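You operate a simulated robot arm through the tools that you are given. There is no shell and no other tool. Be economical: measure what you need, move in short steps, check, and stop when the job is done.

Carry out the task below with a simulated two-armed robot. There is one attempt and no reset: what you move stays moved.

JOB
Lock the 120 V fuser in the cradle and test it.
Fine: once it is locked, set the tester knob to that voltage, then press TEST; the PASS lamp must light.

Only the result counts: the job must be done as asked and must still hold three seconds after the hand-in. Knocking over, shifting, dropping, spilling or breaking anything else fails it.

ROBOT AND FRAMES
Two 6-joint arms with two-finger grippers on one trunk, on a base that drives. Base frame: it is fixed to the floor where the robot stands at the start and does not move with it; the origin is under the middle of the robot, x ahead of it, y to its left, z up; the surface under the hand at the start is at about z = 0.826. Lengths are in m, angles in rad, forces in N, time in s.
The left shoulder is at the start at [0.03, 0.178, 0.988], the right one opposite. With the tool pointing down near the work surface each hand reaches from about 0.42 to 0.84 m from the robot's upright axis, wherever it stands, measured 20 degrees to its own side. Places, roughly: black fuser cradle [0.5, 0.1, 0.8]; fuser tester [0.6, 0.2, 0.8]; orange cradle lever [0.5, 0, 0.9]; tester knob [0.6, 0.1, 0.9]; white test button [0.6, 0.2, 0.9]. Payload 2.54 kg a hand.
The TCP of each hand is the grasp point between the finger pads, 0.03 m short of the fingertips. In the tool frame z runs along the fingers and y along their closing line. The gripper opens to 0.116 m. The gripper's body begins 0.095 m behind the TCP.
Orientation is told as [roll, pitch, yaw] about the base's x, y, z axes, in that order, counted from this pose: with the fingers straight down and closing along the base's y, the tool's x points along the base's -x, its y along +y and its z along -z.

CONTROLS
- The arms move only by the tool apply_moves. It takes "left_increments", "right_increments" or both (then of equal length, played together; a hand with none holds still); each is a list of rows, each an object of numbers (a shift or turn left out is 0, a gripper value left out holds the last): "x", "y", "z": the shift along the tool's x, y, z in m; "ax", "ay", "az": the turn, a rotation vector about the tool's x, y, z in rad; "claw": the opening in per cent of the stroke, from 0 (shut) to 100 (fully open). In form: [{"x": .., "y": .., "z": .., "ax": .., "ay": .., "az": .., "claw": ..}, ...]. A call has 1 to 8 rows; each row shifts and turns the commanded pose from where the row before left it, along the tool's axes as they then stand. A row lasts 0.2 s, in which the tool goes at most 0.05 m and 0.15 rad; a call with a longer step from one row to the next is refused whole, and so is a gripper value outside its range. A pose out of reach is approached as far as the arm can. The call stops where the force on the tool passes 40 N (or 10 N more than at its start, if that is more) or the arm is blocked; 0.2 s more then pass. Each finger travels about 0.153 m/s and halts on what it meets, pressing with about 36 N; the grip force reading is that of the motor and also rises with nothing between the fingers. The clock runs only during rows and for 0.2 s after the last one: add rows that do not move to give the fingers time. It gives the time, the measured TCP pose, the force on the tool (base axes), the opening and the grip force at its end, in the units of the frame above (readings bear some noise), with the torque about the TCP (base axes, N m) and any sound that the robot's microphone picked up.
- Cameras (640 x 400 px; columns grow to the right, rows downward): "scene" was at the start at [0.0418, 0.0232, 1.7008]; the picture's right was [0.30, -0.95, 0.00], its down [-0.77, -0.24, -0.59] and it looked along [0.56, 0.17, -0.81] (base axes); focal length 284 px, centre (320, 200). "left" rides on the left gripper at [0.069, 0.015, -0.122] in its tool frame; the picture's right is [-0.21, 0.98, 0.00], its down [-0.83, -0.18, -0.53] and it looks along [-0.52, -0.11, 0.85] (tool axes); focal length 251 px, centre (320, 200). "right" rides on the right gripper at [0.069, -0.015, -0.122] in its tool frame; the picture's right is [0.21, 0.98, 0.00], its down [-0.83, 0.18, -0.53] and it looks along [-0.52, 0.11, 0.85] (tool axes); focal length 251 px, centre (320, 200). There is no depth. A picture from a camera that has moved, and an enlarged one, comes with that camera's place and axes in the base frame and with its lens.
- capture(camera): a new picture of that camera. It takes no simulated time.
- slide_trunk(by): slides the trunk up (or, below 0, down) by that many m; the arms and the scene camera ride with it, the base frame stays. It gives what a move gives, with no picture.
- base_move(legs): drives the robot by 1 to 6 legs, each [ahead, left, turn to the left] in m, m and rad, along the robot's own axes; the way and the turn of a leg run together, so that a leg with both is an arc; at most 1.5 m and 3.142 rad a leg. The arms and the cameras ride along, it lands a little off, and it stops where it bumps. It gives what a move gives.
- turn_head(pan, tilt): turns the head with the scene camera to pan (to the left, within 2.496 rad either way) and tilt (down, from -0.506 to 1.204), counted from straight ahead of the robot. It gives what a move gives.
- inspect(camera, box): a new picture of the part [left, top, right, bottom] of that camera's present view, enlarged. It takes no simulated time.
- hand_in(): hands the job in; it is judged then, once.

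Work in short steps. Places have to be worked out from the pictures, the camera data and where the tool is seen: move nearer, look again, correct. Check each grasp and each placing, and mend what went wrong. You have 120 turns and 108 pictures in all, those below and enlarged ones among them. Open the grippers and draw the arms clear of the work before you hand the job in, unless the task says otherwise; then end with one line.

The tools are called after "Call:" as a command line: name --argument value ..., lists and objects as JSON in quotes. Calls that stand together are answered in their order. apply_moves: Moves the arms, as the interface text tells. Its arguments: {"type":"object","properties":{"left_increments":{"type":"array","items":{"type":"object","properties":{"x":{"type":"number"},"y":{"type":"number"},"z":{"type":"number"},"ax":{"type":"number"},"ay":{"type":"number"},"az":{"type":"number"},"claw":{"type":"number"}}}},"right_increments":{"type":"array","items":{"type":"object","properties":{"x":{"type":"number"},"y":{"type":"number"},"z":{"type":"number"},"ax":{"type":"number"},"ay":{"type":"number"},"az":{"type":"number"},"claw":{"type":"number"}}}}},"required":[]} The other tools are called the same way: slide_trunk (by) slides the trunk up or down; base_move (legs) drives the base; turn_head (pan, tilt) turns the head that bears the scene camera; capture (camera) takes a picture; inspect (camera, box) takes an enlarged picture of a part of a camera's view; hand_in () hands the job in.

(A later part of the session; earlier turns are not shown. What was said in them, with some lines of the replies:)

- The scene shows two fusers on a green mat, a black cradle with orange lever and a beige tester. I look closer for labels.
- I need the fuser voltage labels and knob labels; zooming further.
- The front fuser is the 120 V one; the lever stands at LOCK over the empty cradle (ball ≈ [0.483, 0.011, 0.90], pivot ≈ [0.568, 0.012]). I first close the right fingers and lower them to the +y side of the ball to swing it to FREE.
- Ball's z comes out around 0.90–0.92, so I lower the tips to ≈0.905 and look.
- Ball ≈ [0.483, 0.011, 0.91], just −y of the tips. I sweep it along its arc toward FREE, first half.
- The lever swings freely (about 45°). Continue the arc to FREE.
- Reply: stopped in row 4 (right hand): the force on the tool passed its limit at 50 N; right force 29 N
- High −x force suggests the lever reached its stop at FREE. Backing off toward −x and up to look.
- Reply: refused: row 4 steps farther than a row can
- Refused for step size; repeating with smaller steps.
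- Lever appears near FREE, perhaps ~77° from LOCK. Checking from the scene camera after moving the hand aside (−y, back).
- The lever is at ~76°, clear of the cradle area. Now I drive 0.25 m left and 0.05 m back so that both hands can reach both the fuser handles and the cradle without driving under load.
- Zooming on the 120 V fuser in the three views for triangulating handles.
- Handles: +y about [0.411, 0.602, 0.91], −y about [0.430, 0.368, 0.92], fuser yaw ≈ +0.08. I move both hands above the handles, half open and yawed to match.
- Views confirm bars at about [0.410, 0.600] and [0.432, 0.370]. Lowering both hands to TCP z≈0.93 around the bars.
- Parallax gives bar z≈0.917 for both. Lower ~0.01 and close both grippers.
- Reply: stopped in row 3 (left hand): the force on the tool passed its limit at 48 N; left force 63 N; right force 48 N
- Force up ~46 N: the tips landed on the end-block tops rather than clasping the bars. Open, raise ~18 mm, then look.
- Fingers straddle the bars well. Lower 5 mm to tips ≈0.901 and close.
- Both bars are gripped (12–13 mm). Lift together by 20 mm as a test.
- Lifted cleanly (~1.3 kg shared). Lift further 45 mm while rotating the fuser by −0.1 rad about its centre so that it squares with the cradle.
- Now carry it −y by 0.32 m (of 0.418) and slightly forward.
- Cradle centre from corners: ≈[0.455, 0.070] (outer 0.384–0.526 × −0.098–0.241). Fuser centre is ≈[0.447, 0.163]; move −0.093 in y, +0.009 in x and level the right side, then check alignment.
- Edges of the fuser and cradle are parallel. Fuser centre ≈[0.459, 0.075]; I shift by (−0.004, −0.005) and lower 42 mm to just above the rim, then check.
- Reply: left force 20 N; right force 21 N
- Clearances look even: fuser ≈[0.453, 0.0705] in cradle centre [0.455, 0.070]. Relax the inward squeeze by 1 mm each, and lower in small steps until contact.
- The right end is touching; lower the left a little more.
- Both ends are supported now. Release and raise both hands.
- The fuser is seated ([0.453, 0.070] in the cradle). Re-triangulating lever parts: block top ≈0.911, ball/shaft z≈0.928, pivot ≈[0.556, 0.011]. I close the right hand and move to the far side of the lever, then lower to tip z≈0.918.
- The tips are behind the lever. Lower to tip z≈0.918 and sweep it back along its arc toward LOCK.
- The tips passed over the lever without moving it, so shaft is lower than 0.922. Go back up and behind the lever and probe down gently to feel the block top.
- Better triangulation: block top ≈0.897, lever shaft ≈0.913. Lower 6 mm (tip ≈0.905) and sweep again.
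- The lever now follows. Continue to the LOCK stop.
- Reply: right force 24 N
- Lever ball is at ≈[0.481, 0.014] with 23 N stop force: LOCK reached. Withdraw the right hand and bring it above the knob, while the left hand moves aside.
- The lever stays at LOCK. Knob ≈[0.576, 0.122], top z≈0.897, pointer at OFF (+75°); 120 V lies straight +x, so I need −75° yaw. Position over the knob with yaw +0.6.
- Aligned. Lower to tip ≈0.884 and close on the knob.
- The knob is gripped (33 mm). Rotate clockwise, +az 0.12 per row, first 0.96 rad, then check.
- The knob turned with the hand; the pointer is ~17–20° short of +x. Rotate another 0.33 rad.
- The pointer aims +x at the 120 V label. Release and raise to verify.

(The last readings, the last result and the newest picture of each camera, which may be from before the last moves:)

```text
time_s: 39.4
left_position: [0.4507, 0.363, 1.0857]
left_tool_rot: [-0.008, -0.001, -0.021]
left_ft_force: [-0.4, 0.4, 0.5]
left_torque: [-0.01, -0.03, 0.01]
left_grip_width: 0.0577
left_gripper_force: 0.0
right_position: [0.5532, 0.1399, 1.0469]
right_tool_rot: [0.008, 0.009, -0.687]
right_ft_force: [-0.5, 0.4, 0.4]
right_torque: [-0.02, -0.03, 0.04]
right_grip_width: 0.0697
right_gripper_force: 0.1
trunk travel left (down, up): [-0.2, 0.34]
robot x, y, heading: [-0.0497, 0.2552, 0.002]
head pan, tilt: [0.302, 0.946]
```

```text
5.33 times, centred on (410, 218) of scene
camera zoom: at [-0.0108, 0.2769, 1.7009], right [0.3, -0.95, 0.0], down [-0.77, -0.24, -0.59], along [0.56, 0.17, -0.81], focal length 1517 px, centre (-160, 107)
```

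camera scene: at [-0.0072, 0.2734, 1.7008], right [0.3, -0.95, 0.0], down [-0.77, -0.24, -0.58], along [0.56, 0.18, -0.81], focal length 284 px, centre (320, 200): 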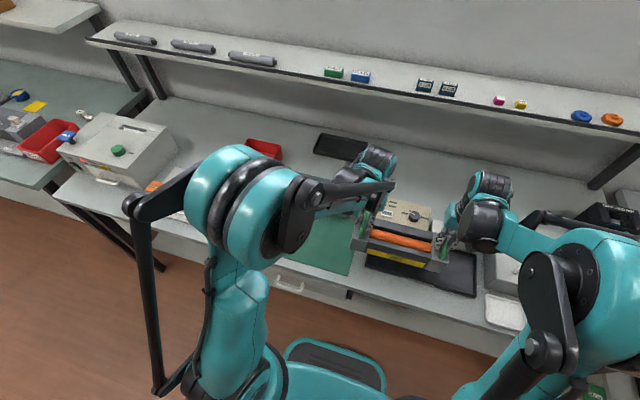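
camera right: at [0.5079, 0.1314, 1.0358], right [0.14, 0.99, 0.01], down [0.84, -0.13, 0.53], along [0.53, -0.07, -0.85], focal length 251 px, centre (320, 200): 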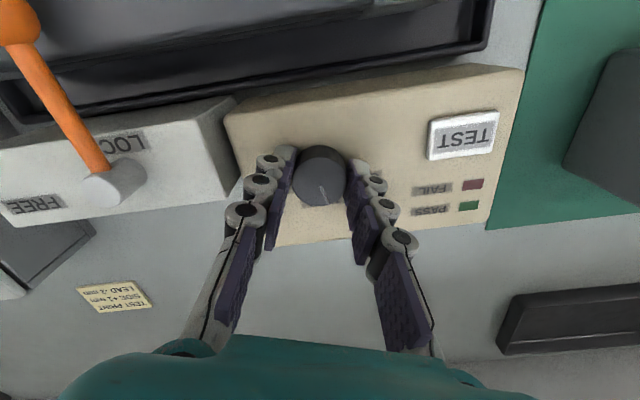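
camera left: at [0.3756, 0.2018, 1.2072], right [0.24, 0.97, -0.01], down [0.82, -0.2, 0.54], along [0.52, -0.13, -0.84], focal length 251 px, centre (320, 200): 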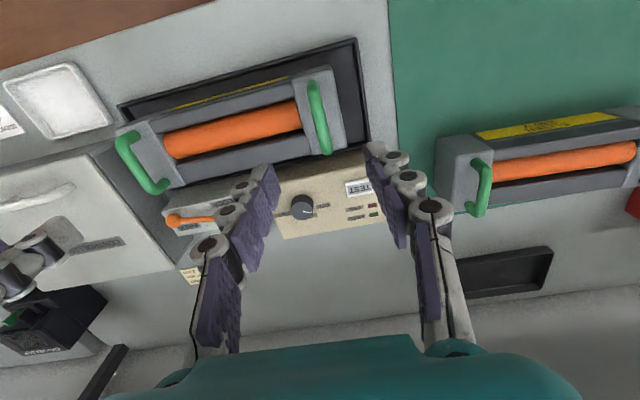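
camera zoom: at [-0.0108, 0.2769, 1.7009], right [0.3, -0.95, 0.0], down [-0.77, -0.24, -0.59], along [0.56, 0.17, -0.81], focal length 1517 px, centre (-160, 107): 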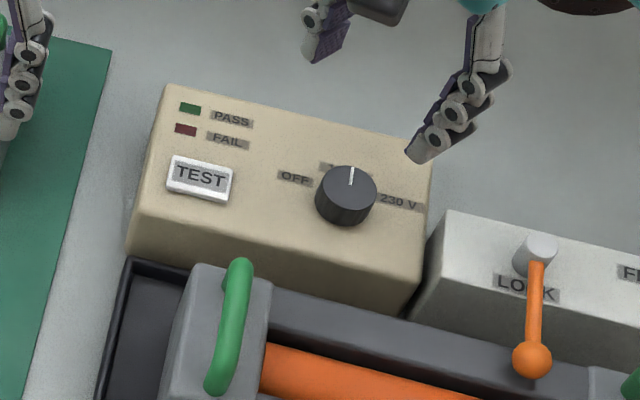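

Knob reads 120 V. TEST button at ≈[0.568, 0.213, 0.883]. Move the right hand away and bring the closed left hand above the button.

Call:
apply_moves --right_increments '[{"z": -0.03}, {"x": -0.0176, "y": -0.0372, "z": -0.01}, {"x": -0.0176, "y": -0.0372}, {"x": -0.0176, "y": -0.0372}, {"x": -0.0176, "y": -0.0372}, {"x": -0.0176, "y": -0.0372}, {}]' --left_increments '[{"claw": 0}, {}, {"x": -0.03, "y": -0.037}, {"x": -0.03, "y": -0.037}, {"x": -0.03, "y": -0.037}, {"x": -0.03, "y": -0.0365}, {"z": 0.045}]'

Call:
apply_moves --left_increments '[{"z": 0.04}, {"z": 0.03}, {}]'

Call:
capture --camera "left"

Call:
inspect --camera "scene" --box '[340, 180, 460, 255]'

```text
time_s: 41.0
left_position: [0.5697, 0.2123, 1.0405]
left_tool_rot: [-0.008, 0.0, -0.021]
left_ft_force: [0.7, 1.1, 0.6]
left_torque: [-0.02, 0.0, 0.03]
left_grip_width: 0.0001
left_gripper_force: 28.4
right_position: [0.5015, -0.0589, 1.082]
right_tool_rot: [0.005, 0.009, -0.691]
right_ft_force: [0.0, 0.5, 1.0]
right_torque: [0.0, 0.03, 0.03]
right_grip_width: 0.0697
right_gripper_force: 0.1
trunk travel left (down, up): [-0.2, 0.34]
robot x, y, heading: [-0.0498, 0.2544, 0.001]
head pan, tilt: [0.302, 0.946]
```

```text
time_s: 41.8
left_position: [0.5698, 0.2122, 0.9696]
left_tool_rot: [-0.007, -0.002, -0.02]
left_ft_force: [0.0, -0.1, 0.2]
left_torque: [-0.03, -0.03, 0.03]
left_grip_width: 0.0
left_gripper_force: 28.2
right_position: [0.5021, -0.0586, 1.0804]
right_tool_rot: [0.008, 0.007, -0.689]
right_ft_force: [0.0, -0.3, 0.5]
right_torque: [0.0, -0.03, 0.0]
right_grip_width: 0.0696
right_gripper_force: 0.1
trunk travel left (down, up): [-0.2, 0.34]
robot x, y, heading: [-0.0506, 0.2511, -0.003]
head pan, tilt: [0.302, 0.946]
```

```text
31 pictures are left
camera left: at [0.501, 0.23, 1.0909], right [0.24, 0.97, -0.01], down [0.82, -0.2, 0.54], along [0.52, -0.13, -0.84], focal length 251 px, centre (320, 200)
```

left: 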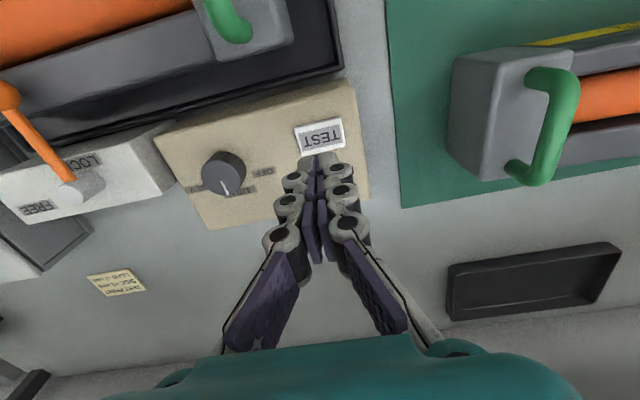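

```text
5.33 times, centred on (400, 218) of scene
camera zoom: at [-0.0088, 0.2758, 1.7008], right [0.3, -0.95, 0.0], down [-0.77, -0.24, -0.59], along [0.56, 0.17, -0.81], focal length 1517 px, centre (-107, 107)
```

zoom: 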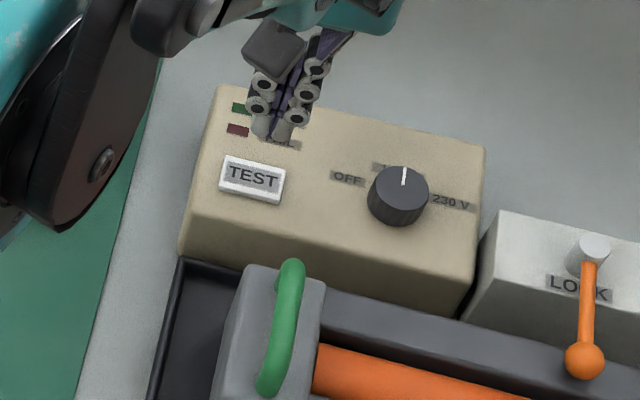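

Button ≈[0.565, 0.2135]. Shift 4 mm back and press down in small steps.

Call:
apply_moves --left_increments '[{"x": 0.004, "z": 0.03}, {"z": 0.015}, {"z": 0.007}, {"z": 0.004}, {"z": 0.003}, {"z": 0.003}, {}]'

Call:
inspect --camera "scene" --box '[340, 180, 460, 255]'

```text
time_s: 43.4
left_position: [0.5633, 0.212, 0.9074]
left_tool_rot: [-0.007, -0.003, -0.02]
left_ft_force: [4.1, -0.5, 12.0]
left_torque: [0.01, -0.13, 0.02]
left_grip_width: 0.0061
left_gripper_force: 28.5
right_position: [0.5015, -0.0596, 1.081]
right_tool_rot: [0.009, 0.008, -0.689]
right_ft_force: [-0.6, 0.7, 0.4]
right_torque: [0.0, 0.02, 0.01]
right_grip_width: 0.0697
right_gripper_force: 0.1
trunk travel left (down, up): [-0.2, 0.34]
robot x, y, heading: [-0.0521, 0.2548, -0.003]
head pan, tilt: [0.302, 0.946]
heard: click
```

```text
5.33 times, centred on (400, 218) of scene
camera zoom: at [-0.0092, 0.2757, 1.7009], right [0.3, -0.95, 0.0], down [-0.77, -0.24, -0.59], along [0.56, 0.17, -0.81], focal length 1517 px, centre (-107, 107)
```

zoom: 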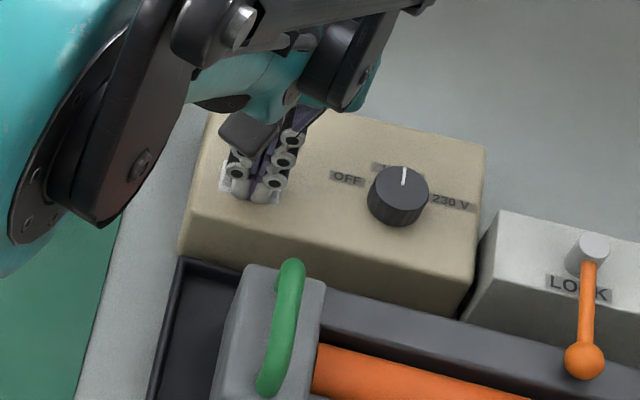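

A click was heard. Raise the left hand and check the lamps.

Call:
apply_moves --left_increments '[{"z": -0.03}, {"z": -0.045}, {"z": -0.045}, {"x": 0.02, "y": 0.04}, {"x": 0.02, "y": 0.04}, {"y": 0.04}]'

Call:
inspect --camera "scene" --box '[340, 180, 500, 280]'

```text
time_s: 44.8
left_position: [0.5303, 0.3343, 1.0268]
left_tool_rot: [-0.009, 0.001, -0.023]
left_ft_force: [0.2, -0.2, -0.9]
left_torque: [-0.05, 0.02, 0.03]
left_grip_width: 0.0
left_gripper_force: 28.3
right_position: [0.5017, -0.0572, 1.0806]
right_tool_rot: [0.007, 0.009, -0.69]
right_ft_force: [0.1, 0.6, -1.2]
right_torque: [0.01, 0.01, -0.04]
right_grip_width: 0.0697
right_gripper_force: 0.1
trunk travel left (down, up): [-0.2, 0.34]
robot x, y, heading: [-0.0538, 0.2534, 0.0]
head pan, tilt: [0.302, 0.946]
```

```text
4.00 times, centred on (420, 230) of scene
camera zoom: at [-0.0081, 0.2775, 1.7008], right [0.3, -0.95, 0.0], down [-0.77, -0.24, -0.58], along [0.56, 0.17, -0.81], focal length 1138 px, centre (-80, 80)
```

zoom: 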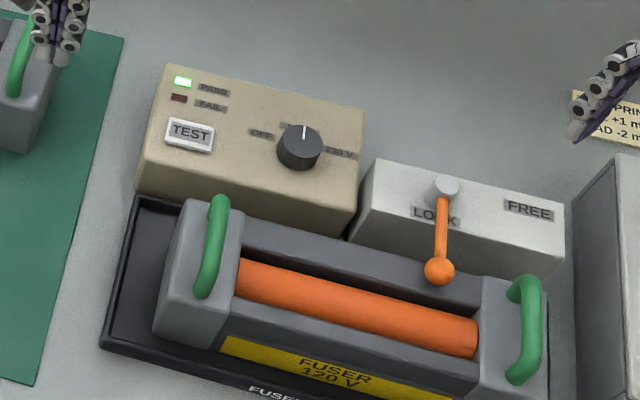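

The PASS lamp is lit. I raise both hands clear with grippers open before handing in.

Call:
apply_moves --left_increments '[{"z": -0.045, "claw": 60}, {"z": -0.045}, {"x": 0.045}, {"x": 0.045}, {}]' --right_increments '[{"z": -0.045, "claw": 60}, {"z": -0.045}, {"z": -0.02}, {}, {}]'

Call:
capture --camera "scene"

```text
time_s: 46.0
left_position: [0.4402, 0.3344, 1.1167]
left_tool_rot: [-0.006, 0.0, -0.022]
left_ft_force: [0.5, 0.2, -0.2]
left_torque: [-0.02, 0.06, 0.0]
left_grip_width: 0.0696
left_gripper_force: 0.0
right_position: [0.5006, -0.0589, 1.1934]
right_tool_rot: [0.008, 0.01, -0.688]
right_ft_force: [-0.6, 0.4, -0.7]
right_torque: [0.02, 0.0, -0.01]
right_grip_width: 0.0697
right_gripper_force: 0.0
trunk travel left (down, up): [-0.2, 0.34]
robot x, y, heading: [-0.0539, 0.2529, 0.001]
head pan, tilt: [0.302, 0.946]
```

```text
27 pictures are left
camera scene: at [-0.0076, 0.2756, 1.7008], right [0.3, -0.95, 0.0], down [-0.77, -0.24, -0.58], along [0.56, 0.17, -0.81], focal length 284 px, centre (320, 200)
```

scene: 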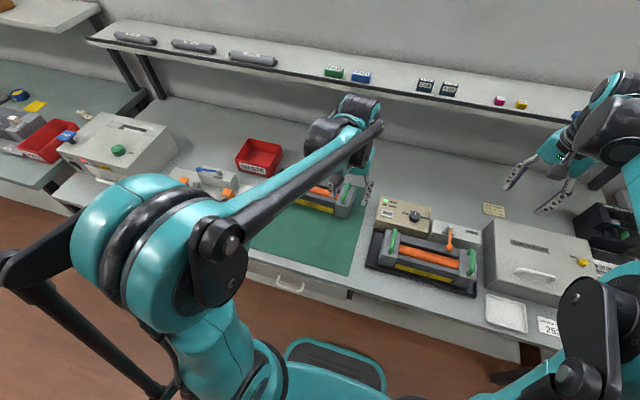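

Everything is in place: the lever is at LOCK, the knob at 120 V and the PASS lamp is lit. Handing in.

Call:
hand_in

```text
The job is handed in.
```

The 120 V fuser is locked in the cradle, the tester knob is set to 120 V, TEST was pressed, and the PASS lamp lit.
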